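You operate a simulated robot arm through the tools that you are given. There is no shell and no other tool.

The job below is to be done with a simulated robot arm. You get a single attempt, and the scene is never put back.

TASK
Open the white drawer, take the orange dowel on the shelf under the teal cupboard and put it away in the inside of the white drawer and shut the drawer again. Then open the right cupboard door, take the teal tin from the upper shelf of the teal cupboard and leave it on the shelf under the binding bench and shut the door again. Then close the left cupboard door. Then take the yellow-tipped leg and put it on the top of the green cabinet. Then take the grey-tipped leg and put it on the yellow board. Do these in the order given.

It is judged by the outcome, as a careful person would: the job done as asked, and still so three seconds after it is handed in. It fails if anything else is knocked over, pushed out of place, dropped, spilled or broken.

THE ROBOT
A 7-joint arm with a fingered hand on a trunk, on a base that drives. Base frame: it is fixed to the floor where the robot stands at the start and does not move with it; the origin is under the middle of the robot, x ahead of it, y to its left, z up; the surface under the hand at the start is at about z = 0.86. Readings come in m, rad, newtons and seconds.
With the tool pointing down near the work surface it reaches from about 0.2 to 0.66 m from the robot's upright axis, wherever it stands. Its first joint turns from -2.007 to 2.007 rad. Places, roughly: grey-tipped leg (4x4x20 cm) [-0.5, 1.7, 1]; inside of the white drawer [0.6, 0.2, 0.7]; left cupboard door [-1.7, 1.6, 1.5]; orange dowel (8x2x2 cm) [-1.6, 1.9, 0.6]; right cupboard door [-1.4, 1.9, 1.5]; shelf under the binding bench [-4.5, -0.5, 0.2]; teal tin [-1.5, 2, 1.5]; top of the green cabinet [-2.8, 0.9, 1.4]; white drawer [0.5, 0.1, 0.8]; yellow board (22x23 cm) [1.1, -0.62, 0.88]; yellow-tipped leg (4x4x20 cm) [-0.7, 1.9, 1]. Payload 3.1 kg.
Tool frame: the origin (TCP) lies between the finger pads and is the grasp point; the fingertips stand 0.022 m ahead of it; z points along the fingers, y is the line along which they close. The gripper opens to 0.112 m. The gripper's body begins 0.06 m behind the TCP. The gripper is a hand of 3 fingers: y runs from the thumb to the fingers, the wrist lies at [0, 0, -0.218] in the tool frame, and closing takes about 1.5 s.
Orientation is that of the tool frame in the base frame, as a unit quaternion [w, x, y, z]. With the fingers straight down and closing along the base's y, the tool's x points along the base's -x, its y along +y and its z along -z.

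THE INTERFACE
- The arm moves only by the tool send_rows. Its arguments are lists of equal length, an entry for each row: "rot": the turn, a rotation vector about the tool's x, y, z in units of 120 degrees (1.0 is 120 degrees), a list of three; "xyz": the shift along the tool's x, y, z in units of 200 mm (1.0 is 200 mm), a list of three. In form: {"rot": [[wx, wy, wz], ...], "xyz": [[dx, dy, dz], ...]}. A call has 1 to 20 rows; each row is the pose to reach, as a shift and turn from the pose commanded when the call began, along the tool's axes at that moment. "gripper" is the opening, from 0 (shut) to 1 (fully open), set as the call begins (left out, the last holds). A call with a number of a shift or a turn outside -1 to 1 is refused whole. Each row takes 0.2 s and may step no farther than 0.05 m and 0.15 rad from the row before; otherwise, or with a gripper value out of range, the whole call is refused. Where a pose cannot be reached the arm comes as near as it can. A force on the tool above 40 N (or 10 N above the force at the start of the call, whichever is more), or a blocked arm, ends the call early, and 0.2 s more pass. The fingers move at their own pace (about 0.108 m/s each) and stop on an object; they squeeze with about 29 N. The grip force told is the motor's: it shows also when the fingers shut on nothing. Time passes only in rows, and 0.2 s behind the last, so rows that repeat a pose let the fingers close. The reply holds the time, the measured pose of the TCP, the force on the tool along the base axes, the opening and the grip force, in the units named above and with some noise, with the torque about the TCP (base axes, N m) and any sound that the robot's microphone picked up, and new pictures: "pictures" is both (left out), scene, wrist or none.
- Cameras (640 x 400 px; columns grow to the right, rows downward): "scene" is now at [0.0127, 0.1387, 1.5585]; the picture's right is [-0.21, -0.98, 0.00], its down [-0.79, 0.17, -0.59] and it looks along [0.58, -0.12, -0.81] (base axes); focal length 262 px, centre (320, 200). "wrist" rides on the gripper at [0.066, 0.003, -0.08] in the tool frame; the picture's right is [-0.05, 1.00, 0.00], its down [-0.77, -0.04, -0.64] and it looks along [-0.64, -0.03, 0.77] (tool axes); focal length 275 px, centre (320, 200). There is no depth. A picture from a camera that has moved, and an enlarged one, comes with that camera's place and axes in the base frame and with its lens.
- lift_body(by): slides the trunk up (or, below 0, down) by that many m; the arm and the scene camera ride with it, the base frame stays. It gives what a move gives, with no picture.
- roll_base(legs): drives the robot by 1 to 6 legs, each [ahead, left, turn to the left] in m, m and rad, along the robot's own axes; the way and the turn of a leg run together, so that a leg with both is an arc; at most 1.5 m and 3.142 rad a leg. The arm and the cameras ride along, it lands a little off, and it stops where it bumps. It gives what a move gives, and a new picture of the scene camera.
- finger_targets(finger1, finger2, thumb_bend): sets how far each is bent, from 0 (flat) to 100 (curled in); at 30 the hand is open as for a grip, at 70 the pads meet at the TCP. One left out holds its place. A second passes; each finger stops where it meets its share of the squeeze, and holds until it gets a number again. A gripper value or a shape takes the hand back. It gives what a move gives, with no picture; readings hold the bend of each and the force on the fingers (four entries, about 0 where the hand has none), thumb and palm.
- preshape(shape): the hand has 3 fingers and takes this shape, open, in about a second: jaw (thumb against the fingers, like two jaws); tri (thumb and two fingers); tip (a fingertip pinch); poke (one finger out to press); point (the index stretched); flat (the hand flat); cup (the hand cupped); fist (a fist). The gripper value then closes the fingers along that shape, each until it touches; the sizes above hold for jaw. It gives what a move gives, with no picture.
- turn_head(pan, tilt): turns the head with the scene camera to pan (to the left, within 2.705 rad either way) and tilt (down, from -0.506 to 1.204), counted from straight ahead of the robot. It gives what a move gives, and a new picture of the scene camera.
- enlarge(camera, box): a new picture of the part [left, top, right, bottom] of that camera's present view, enlarged. It takes no simulated time.
- hand_in(): hands the job in; it is judged then, once.

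Nothing tells you exact positions but the pictures and the camera data. Unless the task says otherwise, let go and move clear before handing in.

The tools are called after ">>>" as a command line: name --argument value ..., lists and objects as JSON in quotes. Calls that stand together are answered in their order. send_rows: Moves the arm, as the interface text tells. Its arguments: {"type":"object","properties":{"rot":{"type":"array"},"xyz":{"type":"array"},"gripper":{"type":"number"},"pictures":{"type":"string","enum":["both","scene","wrist","none"]}},"required":["rot","xyz"]} The other tools are called the same way: lift_body (by) slides the trunk up or down; preshape (shape) gives the hand a shape; finger_targets (finger1, finger2, thumb_bend) moves the fingers one by one; roll_base (legs) drives the base; turn_head (pan, tilt) turns the head that bears the scene camera; enlarge (camera, box) takes an enlarged picture of a part of a camera's view; hand_in () hands the job in.

At the start:

```text
t: 0.0
ee_pos: [0.5059, -0.0258, 0.9688]
tcp_rot: [0.0, 0.0, 1.0, 0.001]
ft_force: [0.8, 0.0, 0.3]
moment: [-0.01, -0.03, -0.04]
width: 0.1119
grasp_force: 0.0
shape: jaw
bend: [30.0, 30.0, 30.0]
finger forces: [0.1, 0.1, 0.1, 0.1, 0.0, 0.1]
trunk travel left (down, up): [-0.7, 0.29]
robot x, y, heading: [0.0035, 0.0033, -0.001]
head pan, tilt: [-0.209, 0.941]
```

scene: 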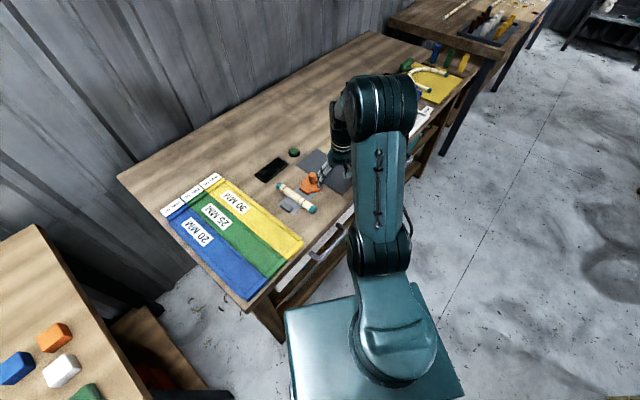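
wrist: 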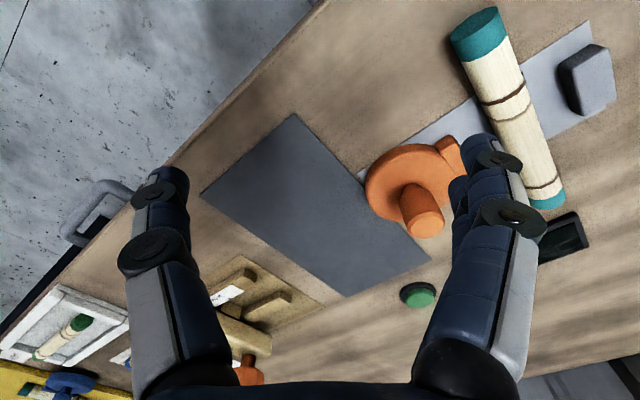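

I see a workbench ahead with orange and white parts, and the arm above it. The white drawer should be under the bench edge near [0.5, 0.1, 0.8]. I'll look around first with the head before moving anything.

>>> turn_head --pan 0.2 --tilt 1.1

>>> turn_head --pan 1.5 --tilt 0.5

>>> turn_head --pan 2.4 --tilt 0.4

>>> turn_head --pan -2.6 --tilt 0.4

>>> turn_head --pan -1.2 --tilt 0.6

```text
t: 0.9
ee_pos: [0.5053, -0.0261, 0.9688]
tcp_rot: [0.0, 0.0, 1.0, -0.001]
ft_force: [1.0, 0.6, 0.6]
moment: [-0.05, 0.03, -0.01]
width: 0.1119
grasp_force: 0.1
shape: jaw
bend: [30.0, 30.0, 30.0]
finger forces: [0.0, 0.0, 0.1, 0.0, 0.0, 0.0]
trunk travel left (down, up): [-0.7, 0.29]
robot x, y, heading: [0.0018, -0.0009, 0.003]
head pan, tilt: [0.201, 1.1]
camera scene: at [0.003, 0.1664, 1.5476], right [0.2, -0.98, 0.0], down [-0.87, -0.18, -0.45], along [0.45, 0.09, -0.89], focal length 262 px, centre (320, 200)
```

scene: 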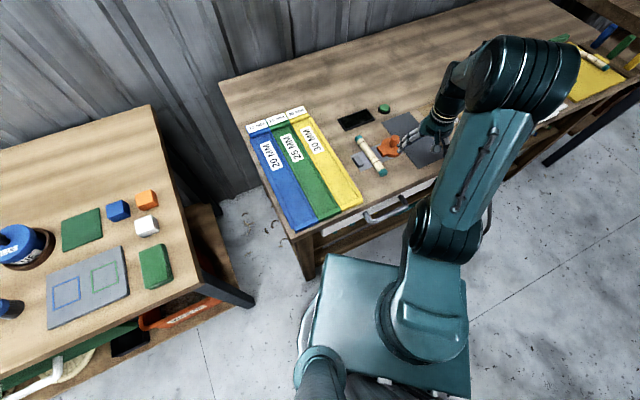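

```text
t: 2.3
ee_pos: [0.5035, -0.0265, 0.9695]
tcp_rot: [0.0, 0.0, 1.0, 0.0]
ft_force: [-0.6, 0.0, 0.3]
moment: [-0.03, -0.01, 0.04]
width: 0.1118
grasp_force: 0.2
shape: jaw
bend: [30.0, 30.0, 30.0]
finger forces: [0.1, 0.0, 0.0, 0.1, 0.0, 0.0]
trunk travel left (down, up): [-0.7, 0.29]
robot x, y, heading: [0.0031, -0.0009, -0.005]
head pan, tilt: [1.499, 0.499]
camera scene: at [-0.0523, 0.2446, 1.5953], right [1.0, -0.07, 0.0], down [-0.03, -0.48, -0.88], along [0.06, 0.88, -0.48], focal length 262 px, centre (320, 200)
```

scene: 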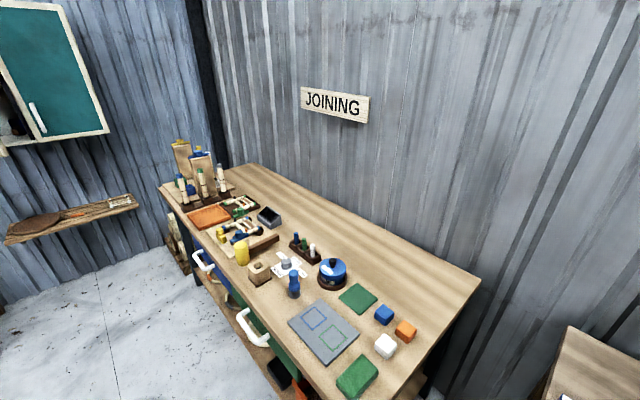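

```text
t: 3.5
ee_pos: [0.5037, -0.0246, 0.9682]
tcp_rot: [0.0, 0.0, 1.0, 0.0]
ft_force: [-0.2, 0.1, -1.2]
moment: [-0.03, 0.02, 0.02]
width: 0.1118
grasp_force: 0.0
shape: jaw
bend: [30.0, 30.0, 30.0]
finger forces: [0.1, 0.0, 0.0, 0.0, 0.0, 0.0]
trunk travel left (down, up): [-0.7, 0.29]
robot x, y, heading: [0.0004, 0.0021, 0.002]
head pan, tilt: [2.4, 0.4]
camera scene: at [-0.1272, 0.2166, 1.6045], right [0.68, 0.74, 0.0], down [0.29, -0.26, -0.92], along [-0.68, 0.62, -0.39], focal length 262 px, centre (320, 200)
```

scene: 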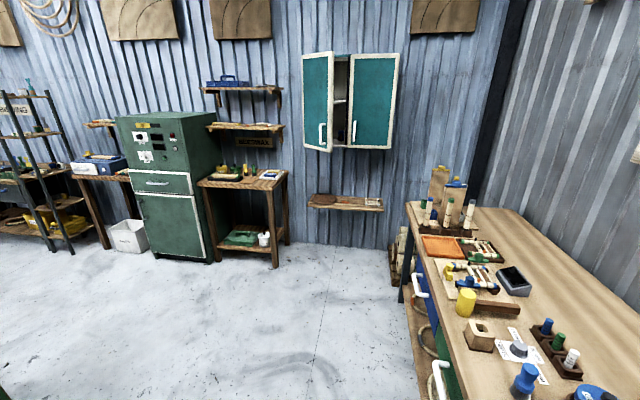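

```text
t: 7.5
ee_pos: [0.5048, -0.0264, 0.9688]
tcp_rot: [0.0, 0.0, 1.0, 0.0]
ft_force: [0.6, 0.7, -1.3]
moment: [0.01, 0.0, -0.02]
width: 0.1118
grasp_force: 0.0
shape: jaw
bend: [30.0, 30.0, 30.0]
finger forces: [0.0, 0.0, 0.1, 0.0, 0.1, 0.0]
trunk travel left (down, up): [-0.7, 0.29]
robot x, y, heading: [0.0003, 0.0007, -0.002]
head pan, tilt: [-2.601, 0.4]
camera scene: at [-0.1383, 0.1061, 1.6045], right [-0.52, 0.86, 0.0], down [0.33, 0.2, -0.92], along [-0.79, -0.47, -0.39], focal length 262 px, centre (320, 200)
```

scene: 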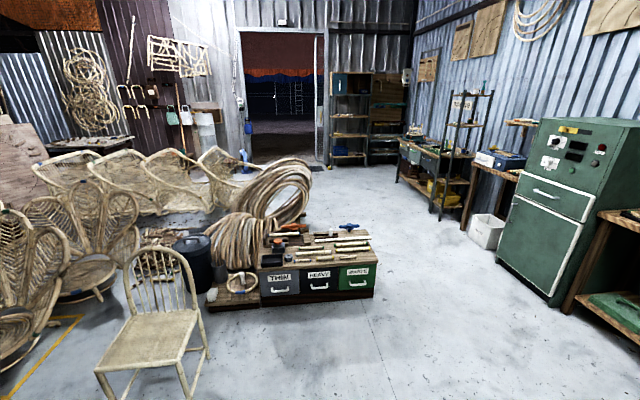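

```text
t: 9.0
ee_pos: [0.5045, -0.0266, 0.9679]
tcp_rot: [0.001, 0.001, 1.0, 0.0]
ft_force: [0.2, -1.0, -0.3]
moment: [0.02, 0.02, 0.0]
width: 0.1118
grasp_force: 0.2
shape: jaw
bend: [30.0, 30.0, 30.0]
finger forces: [0.0, 0.1, 0.0, 0.1, 0.0, 0.1]
trunk travel left (down, up): [-0.7, 0.29]
robot x, y, heading: [-0.0002, 0.0011, 0.0]
head pan, tilt: [-1.201, 0.6]
camera scene: at [-0.0271, 0.0714, 1.5863], right [-0.93, -0.36, 0.0], down [-0.2, 0.53, -0.83], along [0.3, -0.77, -0.56], focal length 262 px, centre (320, 200)
```

scene: 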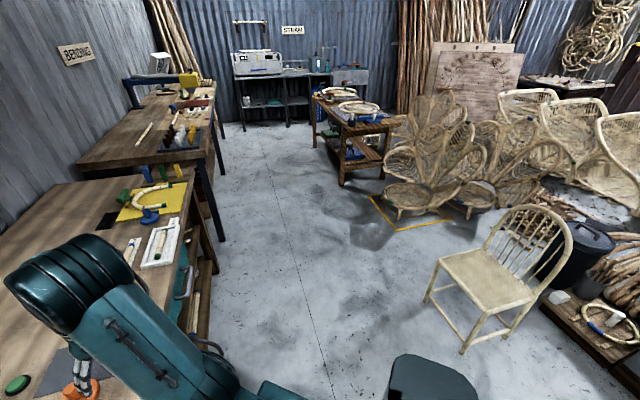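

The bench ahead is turned by about 0.65 rad to the left, with a grey handle under its front edge. The teal cupboard, shelf and green cabinet are behind me to the left. I'll take enlarged looks at the drawer handle area first.

>>> turn_head --pan 0.1 --tilt 1.2

>>> enlarge --camera "scene" --box '[280, 80, 520, 230]'

>>> turn_head --pan 2.35 --tilt 0.3

>>> enlarge --camera "scene" --box '[260, 60, 420, 160]'

>>> enlarge --camera "scene" --box '[260, 140, 500, 290]'

```text
t: 10.5
ee_pos: [0.5041, -0.0256, 0.9693]
tcp_rot: [0.0, 0.0, 1.0, 0.0]
ft_force: [-0.5, -0.7, 0.4]
moment: [0.04, -0.04, 0.01]
width: 0.1119
grasp_force: 0.2
shape: jaw
bend: [30.0, 30.0, 30.0]
finger forces: [0.0, 0.0, 0.0, 0.0, 0.1, 0.0]
trunk travel left (down, up): [-0.7, 0.29]
robot x, y, heading: [-0.0028, -0.0007, 0.004]
head pan, tilt: [0.099, 1.201]
camera scene: at [-0.0033, 0.1594, 1.5417], right [0.1, -1.0, 0.0], down [-0.93, -0.09, -0.36], along [0.36, 0.04, -0.93], focal length 262 px, centre (320, 200)
```

scene: 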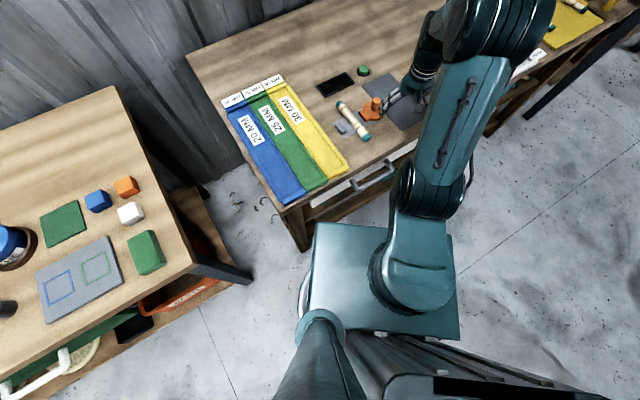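

```text
2.67 times, centred on (400, 155) of scene
camera zoom: at [-0.0033, 0.1594, 1.5417], right [0.1, -1.0, 0.0], down [-0.93, -0.09, -0.36], along [0.36, 0.04, -0.93], focal length 698 px, centre (107, 320)
```

zoom: 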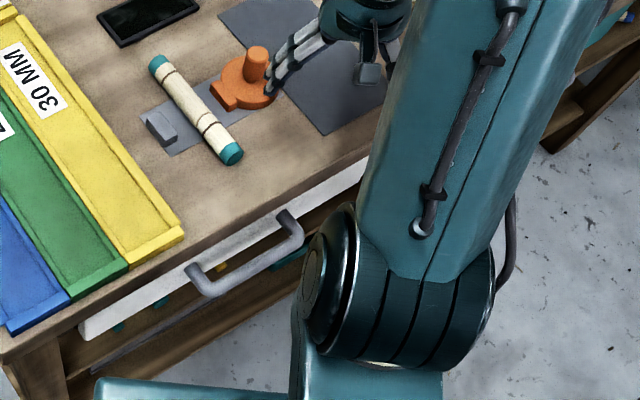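

```text
t: 12.6
ee_pos: [0.5042, -0.0257, 0.9693]
tcp_rot: [0.0, 0.001, 1.0, 0.0]
ft_force: [0.2, 0.7, 0.4]
moment: [0.01, -0.03, 0.01]
width: 0.1116
grasp_force: 0.0
shape: jaw
bend: [30.0, 30.0, 30.0]
finger forces: [0.0, 0.0, 0.0, 0.1, 0.0, 0.1]
trunk travel left (down, up): [-0.7, 0.29]
robot x, y, heading: [0.0009, -0.0002, -0.005]
head pan, tilt: [2.349, 0.3]
camera scene: at [-0.1244, 0.2204, 1.6137], right [0.71, 0.7, 0.0], down [0.21, -0.21, -0.96], along [-0.67, 0.68, -0.3], focal length 262 px, centre (320, 200)
```

scene: 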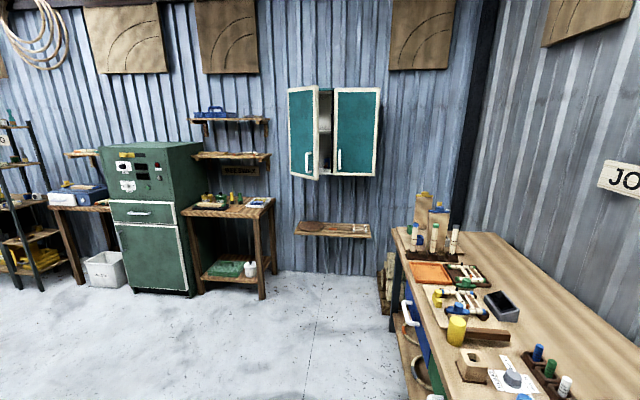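

```text
4.00 times, centred on (340, 110) of scene
camera zoom: at [-0.1244, 0.2204, 1.6137], right [0.71, 0.7, 0.0], down [0.21, -0.21, -0.96], along [-0.67, 0.68, -0.3], focal length 1048 px, centre (240, 560)
```

zoom: 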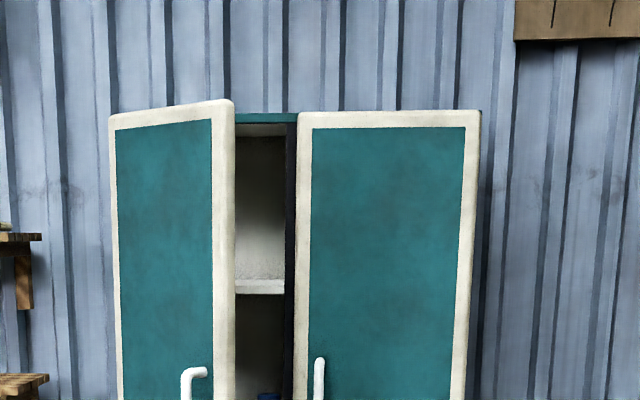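

```text
2.67 times, centred on (380, 215) of scene
camera zoom: at [-0.1244, 0.2204, 1.6137], right [0.71, 0.7, 0.0], down [0.21, -0.21, -0.96], along [-0.67, 0.68, -0.3], focal length 698 px, centre (160, 160)
```

zoom: 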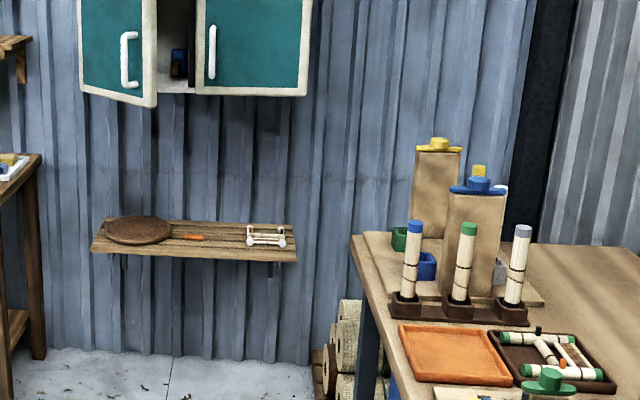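

The white drawer has a grey bar handle near [0.38, 0.03, 0.78], and the bench's inward normal is about [0.79, 0.61, 0]. I'll back the robot off and turn to face the drawer squarely so there is room to pull.

>>> roll_base --legs '[[-0.13, -0.35, 0], [0, 0, 0.65]]'

>>> turn_head --pan -0.25 --tilt 0.75

```text
t: 16.7
ee_pos: [0.2903, -0.065, 0.969]
tcp_rot: [0.0, -0.315, 0.949, 0.0]
ft_force: [-1.1, -0.6, -0.1]
moment: [0.0, 0.03, -0.01]
width: 0.112
grasp_force: 0.1
shape: jaw
bend: [30.0, 30.0, 30.0]
finger forces: [0.0, 0.0, 0.1, 0.0, 0.1, 0.1]
trunk travel left (down, up): [-0.7, 0.29]
robot x, y, heading: [-0.1295, -0.3447, 0.64]
head pan, tilt: [2.349, 0.3]
camera scene: at [-0.3596, -0.2448, 1.6137], right [0.15, 0.99, 0.0], down [0.29, -0.04, -0.96], along [-0.94, 0.14, -0.3], focal length 262 px, centre (320, 200)
```

scene: 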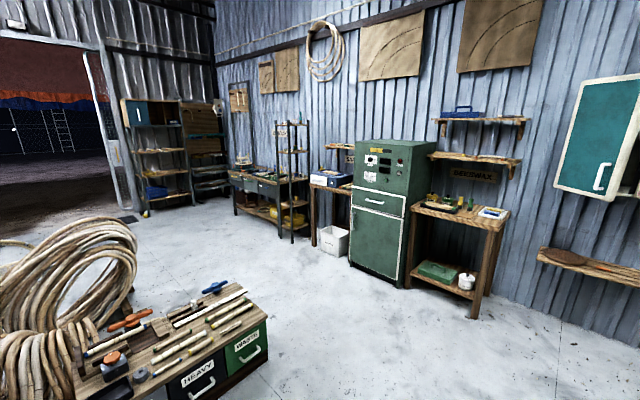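

```text
t: 19.0
ee_pos: [0.2905, -0.0659, 0.9693]
tcp_rot: [0.0, -0.315, 0.949, 0.0]
ft_force: [-1.4, 0.8, -0.1]
moment: [-0.01, -0.02, 0.01]
width: 0.112
grasp_force: 0.1
shape: jaw
bend: [30.0, 30.0, 30.0]
finger forces: [0.0, 0.0, 0.0, 0.1, 0.0, 0.0]
trunk travel left (down, up): [-0.7, 0.29]
robot x, y, heading: [-0.1302, -0.3475, 0.638]
head pan, tilt: [-0.25, 0.75]
camera scene: at [-0.1905, -0.2273, 1.5734], right [0.38, -0.92, 0.0], down [-0.63, -0.26, -0.73], along [0.68, 0.28, -0.68], focal length 262 px, centre (320, 200)
```

scene: 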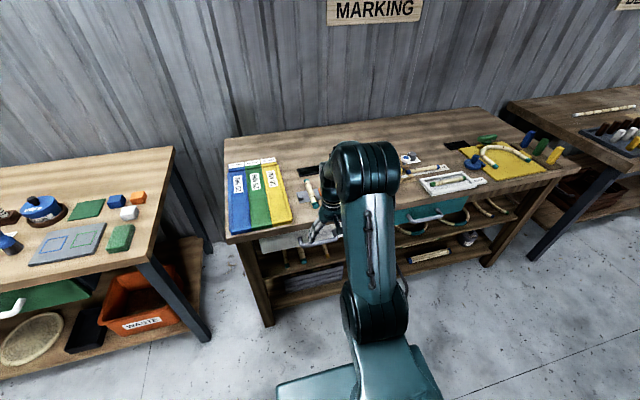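

The robot is now square to the white drawer, with its handle straight ahead at about 0.63 m. I'll raise the hand and turn it to point forward with the fingers closing vertically, for gripping the horizontal handle bar.

>>> send_rows --rot '[[-0.0385, -0.0385, 0.0385], [-0.077, -0.077, 0.077], [-0.1155, -0.1155, 0.1155], [-0.154, -0.154, 0.154], [-0.1925, -0.1925, 0.1925], [-0.231, -0.231, 0.231], [-0.2695, -0.2695, 0.2695], [-0.308, -0.308, 0.308], [-0.3465, -0.3465, 0.3465], [-0.385, -0.385, 0.385], [-0.4235, -0.4235, 0.4235], [-0.462, -0.462, 0.462], [-0.5005, -0.5005, 0.5005], [-0.539, -0.539, 0.539], [-0.5774, -0.5774, 0.5774]]' --xyz '[[0, 0, -0.05], [0, 0, -0.1], [0, 0, -0.15], [0, 0, -0.2], [0, 0, -0.25], [0, 0, -0.3], [0, 0, -0.35], [0, 0, -0.4], [0, 0, -0.45], [0, 0, -0.5], [0, 0, -0.55], [0, 0, -0.6], [0, 0, -0.65], [0, 0, -0.7], [0, 0, -0.75]]'

```text
t: 22.2
ee_pos: [0.4146, -0.1019, 1.1533]
tcp_rot: [0.309, 0.323, 0.633, 0.632]
ft_force: [0.0, -0.5, -0.4]
moment: [0.01, -0.05, 0.04]
width: 0.1118
grasp_force: 0.0
shape: jaw
bend: [30.0, 30.0, 30.0]
finger forces: [0.0, 0.0, 0.0, 0.1, 0.0, 0.1]
out of reach, approached as far as the arm can: row 9, 10, 11, 12, 13, 14, 15
trunk travel left (down, up): [-0.7, 0.29]
robot x, y, heading: [-0.1273, -0.3465, 0.644]
head pan, tilt: [-0.25, 0.75]
camera scene: at [-0.1884, -0.2258, 1.5733], right [0.38, -0.92, 0.0], down [-0.63, -0.26, -0.73], along [0.68, 0.28, -0.68], focal length 262 px, centre (320, 200)
camera wrist: at [0.3103, -0.0973, 1.1586], right [0.05, -0.05, 1.0], down [-0.04, -1.0, -0.04], along [1.0, -0.04, -0.05], focal length 275 px, centre (320, 200)
```

scene: 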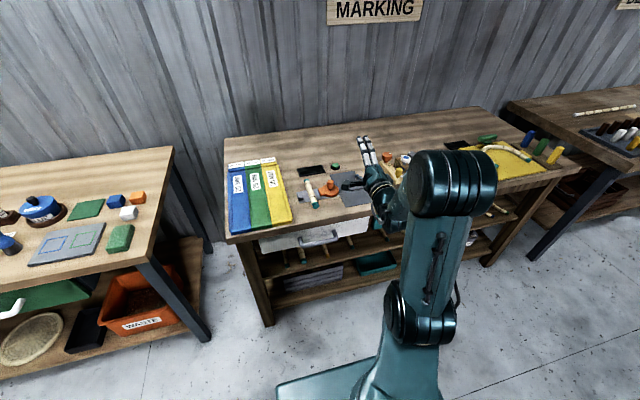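
wrist: 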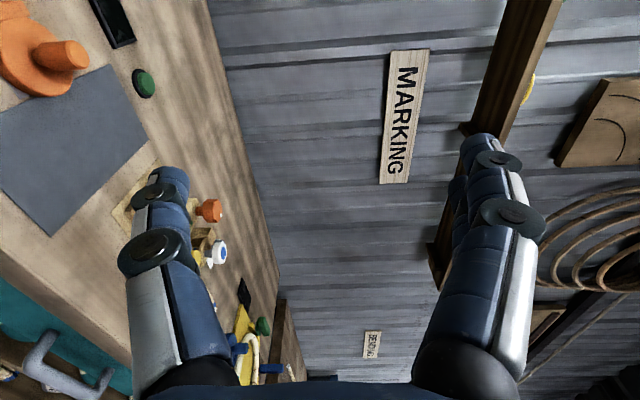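

The hand now points forward with the handle visible to the left of the arm in the scene picture. I'll enlarge the drawer to measure the handle.

>>> enlarge --camera "scene" --box '[240, 180, 400, 280]'

```text
4.00 times, centred on (320, 230) of scene
camera zoom: at [-0.1884, -0.2258, 1.5733], right [0.38, -0.92, 0.0], down [-0.63, -0.26, -0.73], along [0.68, 0.28, -0.68], focal length 1048 px, centre (320, 80)
```

zoom: 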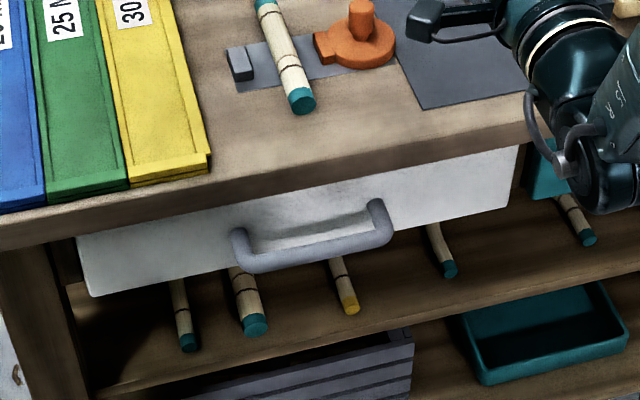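

The handle bar's centre is at about [0.383, 0.014, 0.775], standing some 4 cm off the drawer front. I'll back the base off by 0.12 m, then lower the hand in front of the bar.

>>> roll_base --legs '[[-0.14, 0, 0]]'

>>> send_rows --rot '[[0, 0, 0]]' --xyz '[[0, 0, 0]]' --pictures "scene"

```text
t: 23.5
ee_pos: [0.3, -0.1859, 1.1539]
tcp_rot: [0.308, 0.32, 0.632, 0.634]
ft_force: [-0.2, -0.7, 0.6]
moment: [0.04, 0.03, 0.04]
width: 0.1118
grasp_force: 0.2
shape: jaw
bend: [30.0, 30.0, 30.0]
finger forces: [0.0, 0.1, 0.1, 0.1, 0.1, 0.0]
trunk travel left (down, up): [-0.7, 0.29]
robot x, y, heading: [-0.2402, -0.4306, 0.639]
head pan, tilt: [-0.25, 0.75]
camera scene: at [-0.3044, -0.3126, 1.5734], right [0.38, -0.92, 0.0], down [-0.63, -0.26, -0.73], along [0.68, 0.28, -0.68], focal length 262 px, centre (320, 200)
```

scene: 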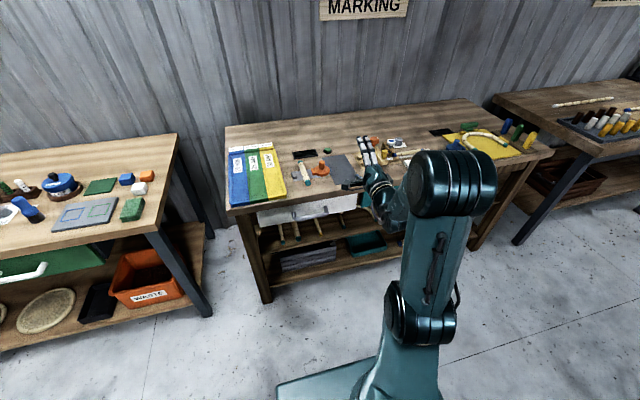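

```text
t: 23.9
ee_pos: [0.2984, -0.1862, 1.1543]
tcp_rot: [0.308, 0.322, 0.632, 0.634]
ft_force: [-0.1, 0.3, -0.4]
moment: [0.05, 0.0, 0.0]
width: 0.1119
grasp_force: 0.1
shape: jaw
bend: [30.0, 30.0, 30.0]
finger forces: [0.1, 0.1, 0.0, 0.0, 0.1, 0.1]
trunk travel left (down, up): [-0.7, 0.29]
robot x, y, heading: [-0.2434, -0.431, 0.643]
head pan, tilt: [-0.25, 0.75]
camera scene: at [-0.3031, -0.3117, 1.5734], right [0.38, -0.92, 0.0], down [-0.63, -0.26, -0.73], along [0.68, 0.28, -0.68], focal length 262 px, centre (320, 200)
```

scene: 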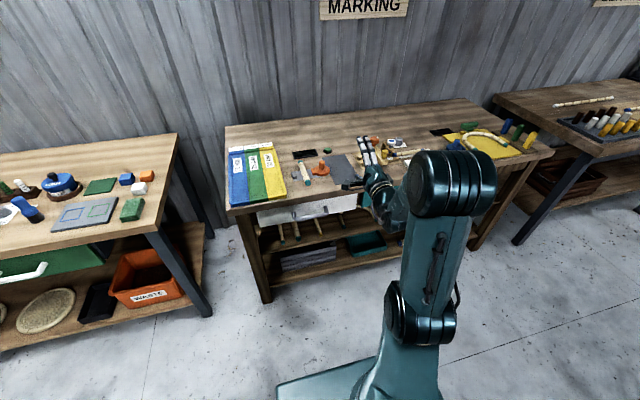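

The hand is oriented correctly (pointing along [0.80, 0.60, 0], closing vertically). I'll now lower it toward the handle level and shift it left to be in front of the bar.

>>> send_rows --rot '[[0, 0, 0], [0, 0, 0], [0, 0, 0], [0, 0, 0], [0, 0, 0]]' --xyz '[[0.1, -0.2, 0], [0.2, -0.4, 0], [0.3, -0.6, 0], [0.4, -0.8, 0], [0.5, -1.0, 0]]' --pictures "both"

```text
t: 25.1
ee_pos: [0.2352, -0.1096, 0.9591]
tcp_rot: [0.306, 0.322, 0.632, 0.636]
ft_force: [0.3, -1.4, 0.7]
moment: [0.0, 0.01, 0.04]
width: 0.112
grasp_force: 0.0
shape: jaw
bend: [30.0, 30.0, 30.0]
finger forces: [0.0, 0.0, 0.0, 0.0, 0.1, 0.0]
out of reach, approached as far as the arm can: row 1
trunk travel left (down, up): [-0.7, 0.29]
robot x, y, heading: [-0.239, -0.4316, 0.641]
head pan, tilt: [-0.25, 0.75]
camera scene: at [-0.3007, -0.3191, 1.5741], right [0.38, -0.92, -0.01], down [-0.63, -0.26, -0.73], along [0.67, 0.28, -0.68], focal length 262 px, centre (320, 200)
camera wrist: at [0.1316, -0.1042, 0.9633], right [0.05, -0.05, 1.0], down [-0.04, -1.0, -0.05], along [1.0, -0.04, -0.05], focal length 275 px, centre (320, 200)
```

scene: 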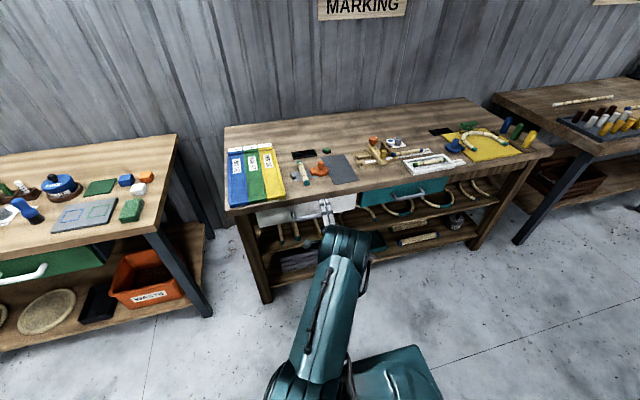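
wrist: 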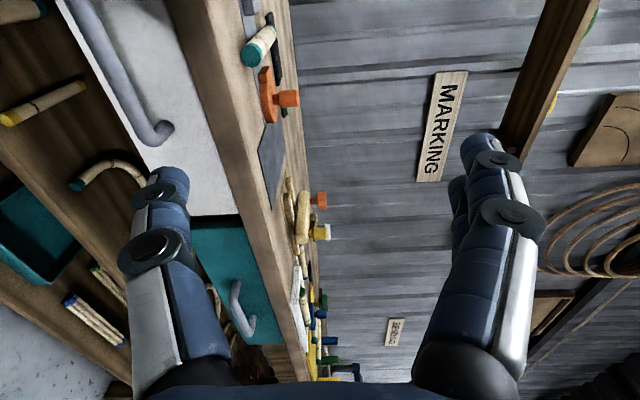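

The commanded pose follows the real one, and the hand is now at [0.235, -0.11, 0.959]. I'll go straight down to the handle's level and look again.

>>> send_rows --rot '[[0, 0, 0], [0, 0, 0], [0, 0, 0], [0, 0, 0]]' --xyz '[[0, -0.23, 0], [0, -0.46, 0], [0, -0.69, 0], [0.03, -0.92, 0]]' --pictures "both"

>>> enlarge --camera "scene" --box '[240, 150, 400, 250]'

```text
t: 26.1
ee_pos: [0.2283, -0.0959, 0.7742]
tcp_rot: [0.308, 0.321, 0.633, 0.634]
ft_force: [0.8, 0.0, -0.4]
moment: [-0.01, 0.01, -0.03]
width: 0.1118
grasp_force: 0.0
shape: jaw
bend: [30.0, 30.0, 30.0]
finger forces: [0.0, 0.0, 0.0, 0.1, 0.1, 0.1]
trunk travel left (down, up): [-0.7, 0.29]
robot x, y, heading: [-0.2397, -0.4332, 0.648]
head pan, tilt: [-0.25, 0.75]
camera scene: at [-0.3025, -0.311, 1.5734], right [0.38, -0.92, 0.0], down [-0.63, -0.26, -0.73], along [0.68, 0.28, -0.68], focal length 262 px, centre (320, 200)
camera wrist: at [0.1248, -0.092, 0.7779], right [0.04, -0.05, 1.0], down [-0.04, -1.0, -0.04], along [1.0, -0.04, -0.05], focal length 275 px, centre (320, 200)
```

scene: 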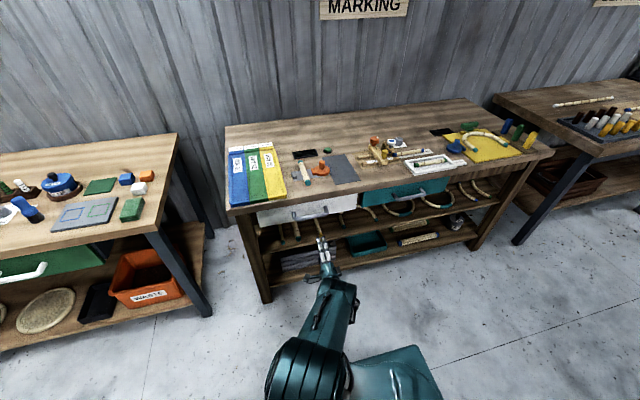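
wrist: 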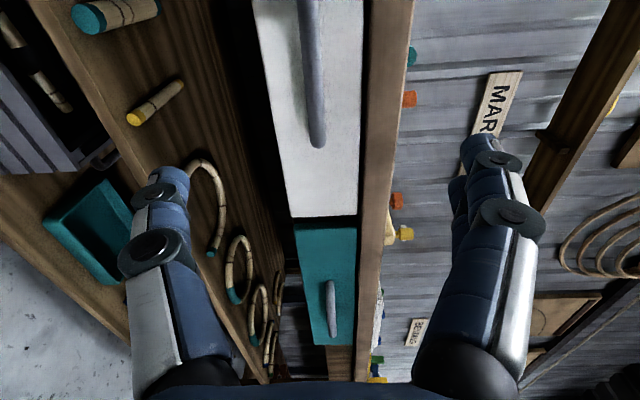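

```text
4.00 times, centred on (320, 200) of scene
camera zoom: at [-0.3025, -0.311, 1.5734], right [0.38, -0.92, 0.0], down [-0.63, -0.26, -0.73], along [0.68, 0.28, -0.68], focal length 1048 px, centre (320, 200)
```

zoom: 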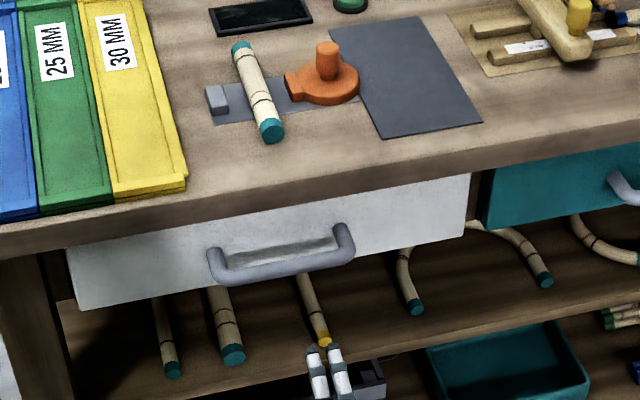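

The bar's centre comes out at [0.386, 0.014, 0.765] from two views. The hand is 0.19 m short of it and 8 mm too high, so I'll advance with the gripper open.

>>> send_rows --rot '[[0, 0, 0], [0, 0, 0], [0, 0, 0], [0, 0, 0], [0, 0, 0], [0, 0, 0]]' --xyz '[[-0.01, -0.02, 0.16], [-0.02, -0.04, 0.32], [-0.03, -0.04, 0.48], [-0.04, -0.04, 0.64], [-0.04, -0.04, 0.8], [-0.04, -0.04, 0.925]]' --gripper 1.0 --pictures "both"

>>> enlarge --camera "scene" --box '[260, 170, 380, 245]'

```text
t: 27.5
ee_pos: [0.3552, -0.0176, 0.7802]
tcp_rot: [0.307, 0.321, 0.633, 0.634]
ft_force: [0.7, 0.5, 0.0]
moment: [0.0, 0.02, 0.01]
width: 0.1118
grasp_force: 0.1
shape: jaw
bend: [30.0, 30.0, 30.0]
finger forces: [0.1, 0.0, 0.1, 0.1, 0.1, 0.0]
out of reach, approached as far as the arm can: row 5, 6
trunk travel left (down, up): [-0.7, 0.29]
robot x, y, heading: [-0.2378, -0.4294, 0.641]
head pan, tilt: [-0.25, 0.75]
camera scene: at [-0.3029, -0.3119, 1.5734], right [0.38, -0.92, 0.0], down [-0.63, -0.26, -0.73], along [0.68, 0.28, -0.68], focal length 262 px, centre (320, 200)
camera wrist: at [0.2505, -0.0137, 0.7852], right [0.04, -0.05, 1.0], down [-0.04, -1.0, -0.05], along [1.0, -0.04, -0.05], focal length 275 px, centre (320, 200)
```

scene: 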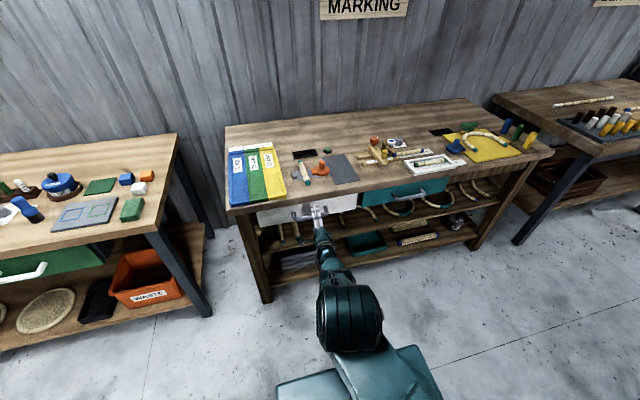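
wrist: 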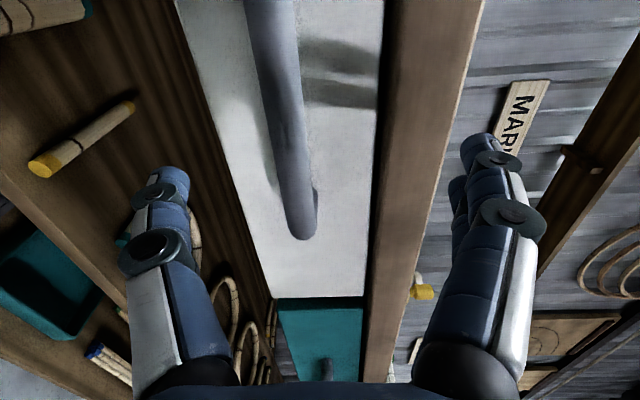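

```text
5.33 times, centred on (320, 208) of scene
camera zoom: at [-0.3029, -0.3119, 1.5734], right [0.38, -0.92, 0.0], down [-0.63, -0.26, -0.73], along [0.68, 0.28, -0.68], focal length 1397 px, centre (320, 160)
```

zoom: 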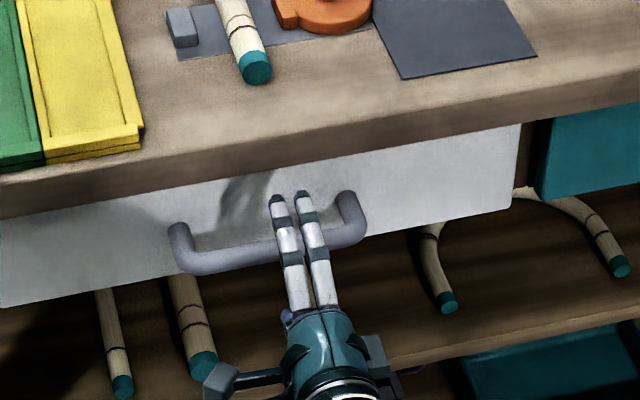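

The arm is at its reach limit about 4.5 cm short of the bar and 1.5 cm high. I'll lower the trunk slightly and roll the base forward to bring the bar between the fingers.

>>> lift_body --by -0.016

>>> roll_base --legs '[[0.042, 0, 0]]'

>>> enlarge --camera "wrist" --box '[120, 0, 540, 400]'

>>> enlarge --camera "scene" --box '[260, 170, 380, 245]'

```text
t: 28.1
ee_pos: [0.3543, -0.0182, 0.7651]
tcp_rot: [0.307, 0.321, 0.633, 0.634]
ft_force: [-0.6, -0.3, -0.1]
moment: [-0.03, -0.01, -0.01]
width: 0.112
grasp_force: 0.0
shape: jaw
bend: [30.0, 30.0, 30.0]
finger forces: [0.1, 0.1, 0.1, 0.0, 0.0, 0.0]
trunk travel left (down, up): [-0.684, 0.306]
robot x, y, heading: [-0.2393, -0.4292, 0.644]
head pan, tilt: [-0.25, 0.75]
```

```text
t: 29.0
ee_pos: [0.3893, 0.0072, 0.7624]
tcp_rot: [0.308, 0.321, 0.633, 0.634]
ft_force: [0.6, 0.1, 0.2]
moment: [0.05, -0.03, 0.02]
width: 0.1122
grasp_force: 0.0
shape: jaw
bend: [30.0, 30.0, 30.0]
finger forces: [0.1, 0.1, 0.0, 0.0, 0.1, 0.0]
trunk travel left (down, up): [-0.684, 0.306]
robot x, y, heading: [-0.2072, -0.4039, 0.642]
head pan, tilt: [-0.25, 0.75]
camera scene: at [-0.2682, -0.2853, 1.5573], right [0.38, -0.92, 0.0], down [-0.63, -0.26, -0.73], along [0.67, 0.28, -0.68], focal length 262 px, centre (320, 200)
```

scene: 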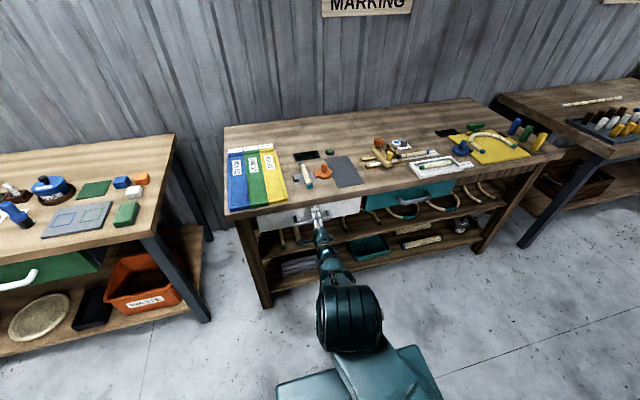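

```text
1.00 times, centred on (330, 200) of wrist (not enlarged: the box is as wide or as high as the picture)
camera zoom: at [0.2844, 0.0117, 0.7681], right [0.05, -0.05, 1.0], down [-0.04, -1.0, -0.04], along [1.0, -0.04, -0.05], focal length 275 px, centre (310, 200)
```

zoom: 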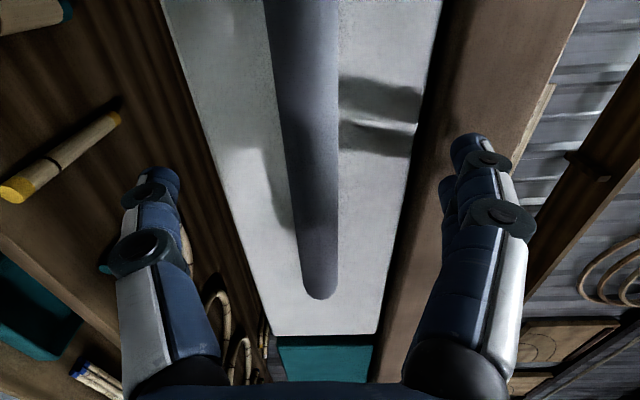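

```text
5.33 times, centred on (320, 208) of scene
camera zoom: at [-0.2682, -0.2853, 1.5573], right [0.38, -0.92, 0.0], down [-0.63, -0.26, -0.73], along [0.67, 0.28, -0.68], focal length 1397 px, centre (320, 160)
```

zoom: 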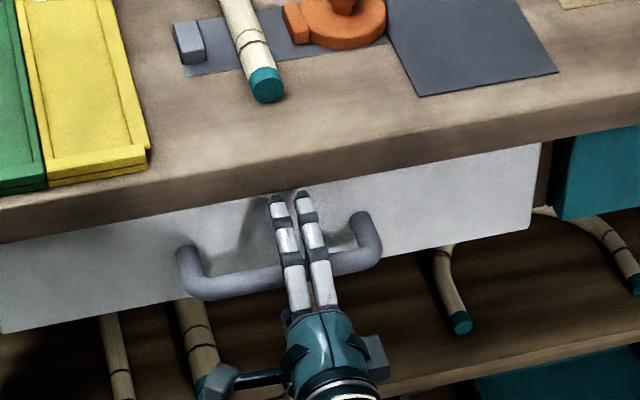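

The bar lies midway between thumb and fingers. I'll close on it.

>>> send_rows --rot '[[0, 0, 0], [0, 0, 0], [0, 0, 0], [0, 0, 0], [0, 0, 0], [0, 0, 0], [0, 0, 0], [0, 0, 0], [0, 0, 0]]' --xyz '[[0, 0, 0], [0, 0, 0], [0, 0, 0], [0, 0, 0], [0, 0, 0], [0, 0, 0], [0, 0, 0], [0, 0, 0], [0, 0, 0]]' --gripper 0 --pictures "wrist"

```text
t: 31.0
ee_pos: [0.3895, 0.0064, 0.7629]
tcp_rot: [0.307, 0.321, 0.634, 0.633]
ft_force: [0.2, 0.8, -6.6]
moment: [0.05, -0.03, -0.03]
width: 0.0
grasp_force: 28.9
shape: jaw
bend: [71.0, 71.0, 76.0]
finger forces: [2.4, 2.2, 0.1, 0.0, 10.0, 0.0]
trunk travel left (down, up): [-0.684, 0.306]
robot x, y, heading: [-0.2081, -0.4082, 0.643]
head pan, tilt: [-0.25, 0.75]
camera wrist: at [0.2841, 0.0115, 0.7682], right [0.05, -0.05, 1.0], down [-0.04, -1.0, -0.04], along [1.0, -0.04, -0.05], focal length 275 px, centre (320, 200)
```

wrist: 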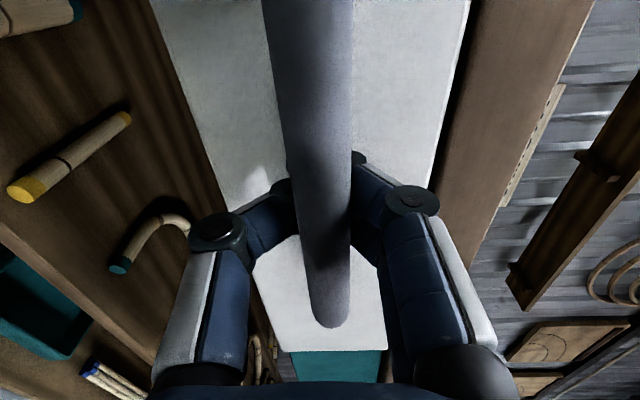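

The fingers have wrapped behind the bar, so the handle is hooked in the hand. I'll pull by rolling the base back a little and check that the drawer follows.

>>> roll_base --legs '[[-0.1, 0, 0]]'

>>> enlarge --camera "scene" --box '[220, 150, 420, 275]'

```text
t: 32.2
ee_pos: [0.3065, -0.0545, 0.7658]
tcp_rot: [0.308, 0.321, 0.632, 0.635]
ft_force: [0.3, 0.4, -0.3]
moment: [0.01, -0.02, -0.01]
width: 0.0
grasp_force: 28.8
shape: jaw
bend: [72.0, 72.0, 75.0]
finger forces: [0.1, 0.0, 0.0, 0.0, 0.2, 0.2]
trunk travel left (down, up): [-0.684, 0.306]
robot x, y, heading: [-0.2879, -0.4628, 0.645]
head pan, tilt: [-0.25, 0.75]
camera scene: at [-0.351, -0.3473, 1.5574], right [0.38, -0.92, 0.0], down [-0.63, -0.26, -0.73], along [0.68, 0.28, -0.68], focal length 262 px, centre (320, 200)
```

scene: 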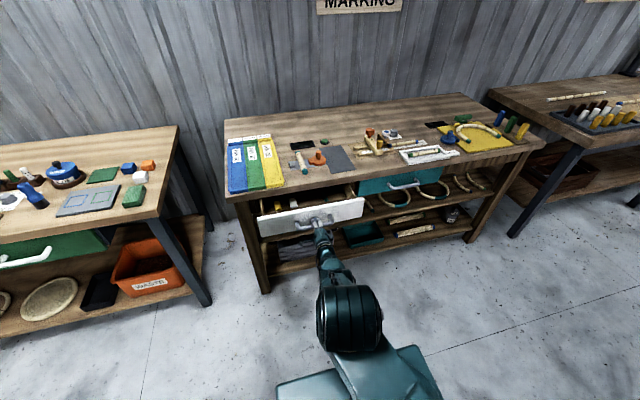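

```text
3.20 times, centred on (320, 212) of scene
camera zoom: at [-0.351, -0.3473, 1.5574], right [0.38, -0.92, 0.0], down [-0.63, -0.26, -0.73], along [0.68, 0.28, -0.68], focal length 838 px, centre (320, 160)
```

zoom: 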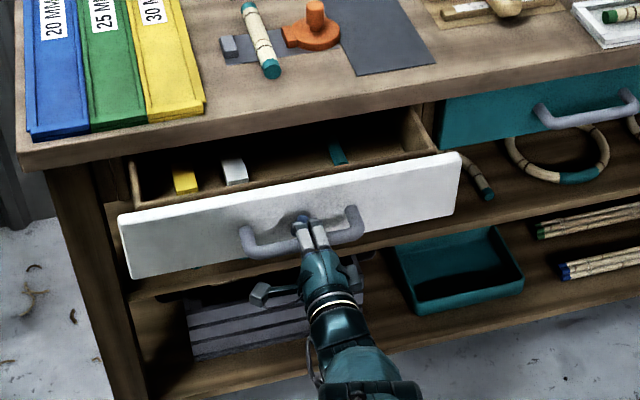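

The drawer follows and holds a few dowels inside. I'll pull it another 0.12 m.

>>> roll_base --legs '[[-0.12, 0, 0]]'

>>> enlarge --camera "scene" --box '[220, 150, 420, 275]'

```text
t: 33.4
ee_pos: [0.2111, -0.1255, 0.7658]
tcp_rot: [0.308, 0.321, 0.632, 0.635]
ft_force: [1.1, 0.8, 0.1]
moment: [0.01, 0.01, 0.01]
width: 0.0
grasp_force: 28.7
shape: jaw
bend: [72.0, 72.0, 75.0]
finger forces: [0.0, 0.1, 0.0, 0.1, 1.0, 0.0]
trunk travel left (down, up): [-0.684, 0.306]
robot x, y, heading: [-0.3846, -0.5402, 0.64]
head pan, tilt: [-0.25, 0.75]
camera scene: at [-0.4474, -0.4194, 1.5574], right [0.38, -0.92, 0.0], down [-0.63, -0.26, -0.73], along [0.68, 0.28, -0.68], focal length 262 px, centre (320, 200)
```

scene: 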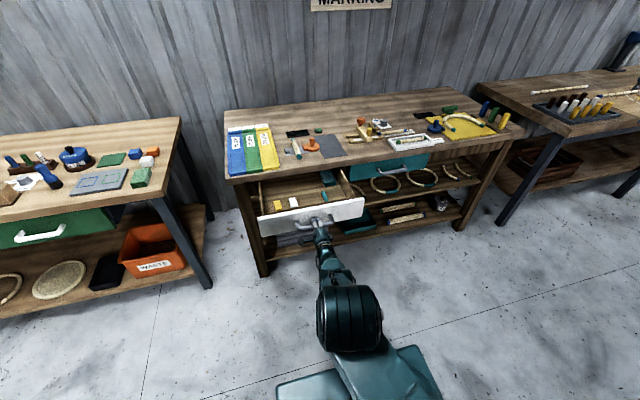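

```text
3.20 times, centred on (320, 212) of scene
camera zoom: at [-0.4474, -0.4194, 1.5574], right [0.38, -0.92, 0.0], down [-0.63, -0.26, -0.73], along [0.68, 0.28, -0.68], focal length 838 px, centre (320, 160)
```

zoom: 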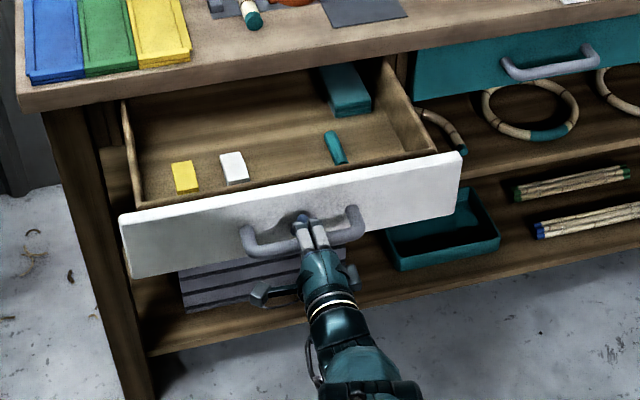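

The drawer is open about 0.21 m, with free floor in its middle. I'll open the fingers and back off from the handle.

>>> send_rows --rot '[[0, 0, 0], [0, 0, 0], [0, 0, 0], [0, 0, 0], [0, 0, 0], [0, 0, 0], [0, 0, 0], [0, 0, 0], [0, 0, 0]]' --xyz '[[0, 0, 0], [0, 0, 0], [0, 0, 0], [0, 0, 0], [0, 0, 0], [0, 0, 0], [0, 0, 0], [0, 0, 0], [0, 0, 0]]' --gripper 1.0 --pictures "wrist"

>>> roll_base --legs '[[-0.2, 0, 0]]'

>>> enlarge --camera "scene" --box '[220, 120, 420, 245]'

```text
t: 35.4
ee_pos: [0.2108, -0.1252, 0.7656]
tcp_rot: [0.308, 0.321, 0.632, 0.635]
ft_force: [-0.5, -0.3, 0.6]
moment: [0.03, -0.02, -0.01]
width: 0.112
grasp_force: 0.1
shape: jaw
bend: [30.0, 30.0, 30.0]
finger forces: [0.0, 0.0, 0.0, 0.0, 0.0, 0.0]
trunk travel left (down, up): [-0.684, 0.306]
robot x, y, heading: [-0.3846, -0.5371, 0.64]
head pan, tilt: [-0.25, 0.75]
camera wrist: at [0.1076, -0.1211, 0.7698], right [0.04, -0.05, 1.0], down [-0.04, -1.0, -0.05], along [1.0, -0.04, -0.04], focal length 275 px, centre (320, 200)
```

wrist: 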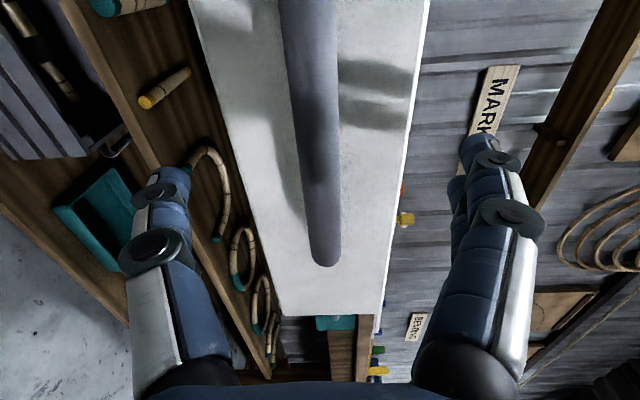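

```text
t: 37.0
ee_pos: [0.0695, -0.2283, 0.7668]
tcp_rot: [0.306, 0.319, 0.633, 0.635]
ft_force: [-0.2, -0.3, -0.5]
moment: [-0.02, -0.01, 0.0]
width: 0.1117
grasp_force: 0.1
shape: jaw
bend: [30.0, 30.0, 30.0]
finger forces: [0.0, 0.0, 0.1, 0.1, 0.1, 0.1]
trunk travel left (down, up): [-0.684, 0.306]
robot x, y, heading: [-0.5231, -0.6461, 0.643]
head pan, tilt: [-0.25, 0.75]
stopped in leg 1: the robot was blocked; the commanded pose is now the measured one
camera scene: at [-0.5897, -0.5261, 1.5574], right [0.39, -0.92, 0.0], down [-0.63, -0.26, -0.73], along [0.68, 0.28, -0.68], focal length 262 px, centre (320, 200)
```

scene: 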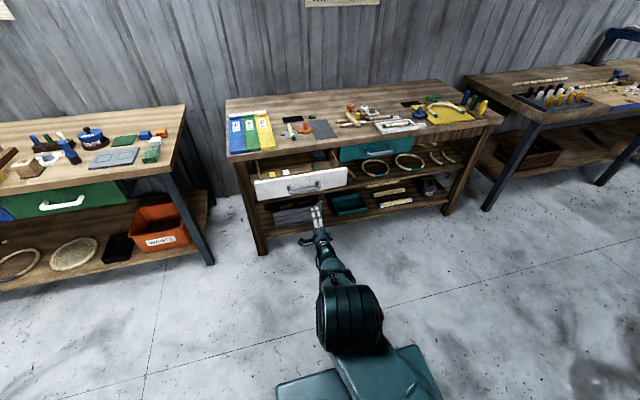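

```text
3.20 times, centred on (320, 182) of scene
camera zoom: at [-0.5897, -0.5261, 1.5574], right [0.39, -0.92, 0.0], down [-0.63, -0.26, -0.73], along [0.68, 0.28, -0.68], focal length 838 px, centre (320, 256)
```

zoom: 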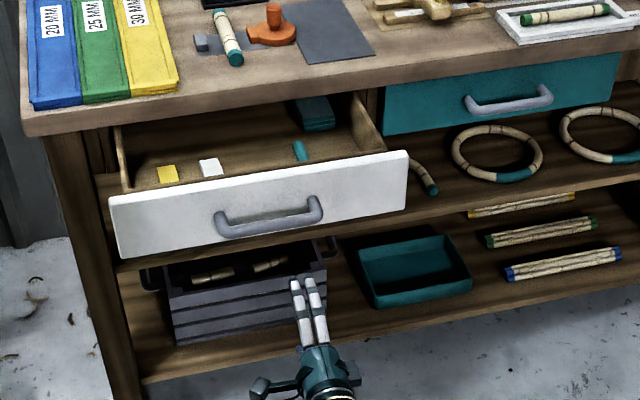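

The hand is clear of the drawer, but the base bumped something behind it. I'll look back before moving any further.

>>> turn_head --pan 2.7 --tilt 0.8

>>> turn_head --pan -2.7 --tilt 0.9

```text
t: 39.5
ee_pos: [0.0703, -0.2283, 0.7658]
tcp_rot: [0.306, 0.319, 0.634, 0.635]
ft_force: [0.4, 0.3, 0.1]
moment: [-0.01, 0.01, -0.02]
width: 0.1122
grasp_force: 0.1
shape: jaw
bend: [30.0, 30.0, 30.0]
finger forces: [0.0, 0.1, 0.0, 0.1, 0.1, 0.0]
trunk travel left (down, up): [-0.684, 0.306]
robot x, y, heading: [-0.5254, -0.6408, 0.648]
head pan, tilt: [2.7, 0.799]
camera scene: at [-0.7428, -0.5724, 1.5534], right [-0.2, 0.98, 0.0], down [0.7, 0.14, -0.7], along [-0.68, -0.14, -0.72], focal length 262 px, centre (320, 200)
```

scene: 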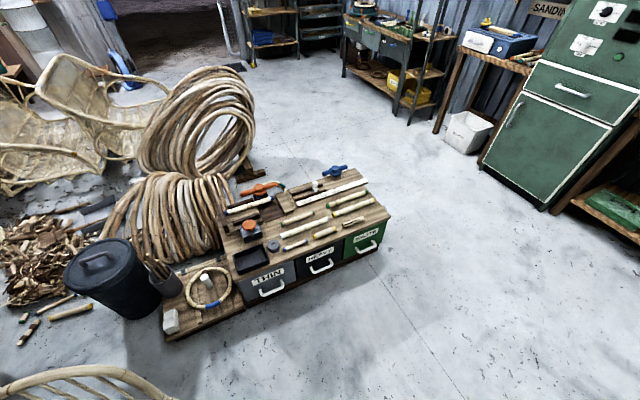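

```text
t: 43.7
ee_pos: [0.0698, -0.2285, 0.765]
tcp_rot: [0.306, 0.318, 0.634, 0.635]
ft_force: [-0.2, -0.2, 0.2]
moment: [0.01, 0.03, 0.04]
width: 0.1121
grasp_force: 0.1
shape: jaw
bend: [30.0, 30.0, 30.0]
finger forces: [0.0, 0.0, 0.0, 0.0, 0.0, 0.0]
trunk travel left (down, up): [-0.684, 0.306]
robot x, y, heading: [-0.5258, -0.6438, 0.646]
head pan, tilt: [-2.7, 0.901]
camera scene: at [-0.6989, -0.623, 1.5455], right [-0.89, 0.46, 0.0], down [0.36, 0.69, -0.62], along [-0.29, -0.55, -0.78], focal length 262 px, centre (320, 200)
```

scene: 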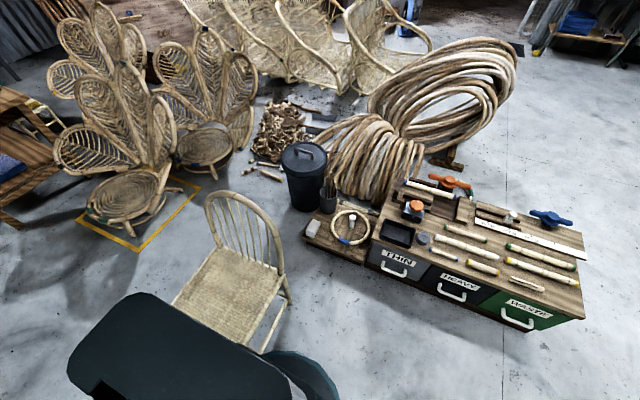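

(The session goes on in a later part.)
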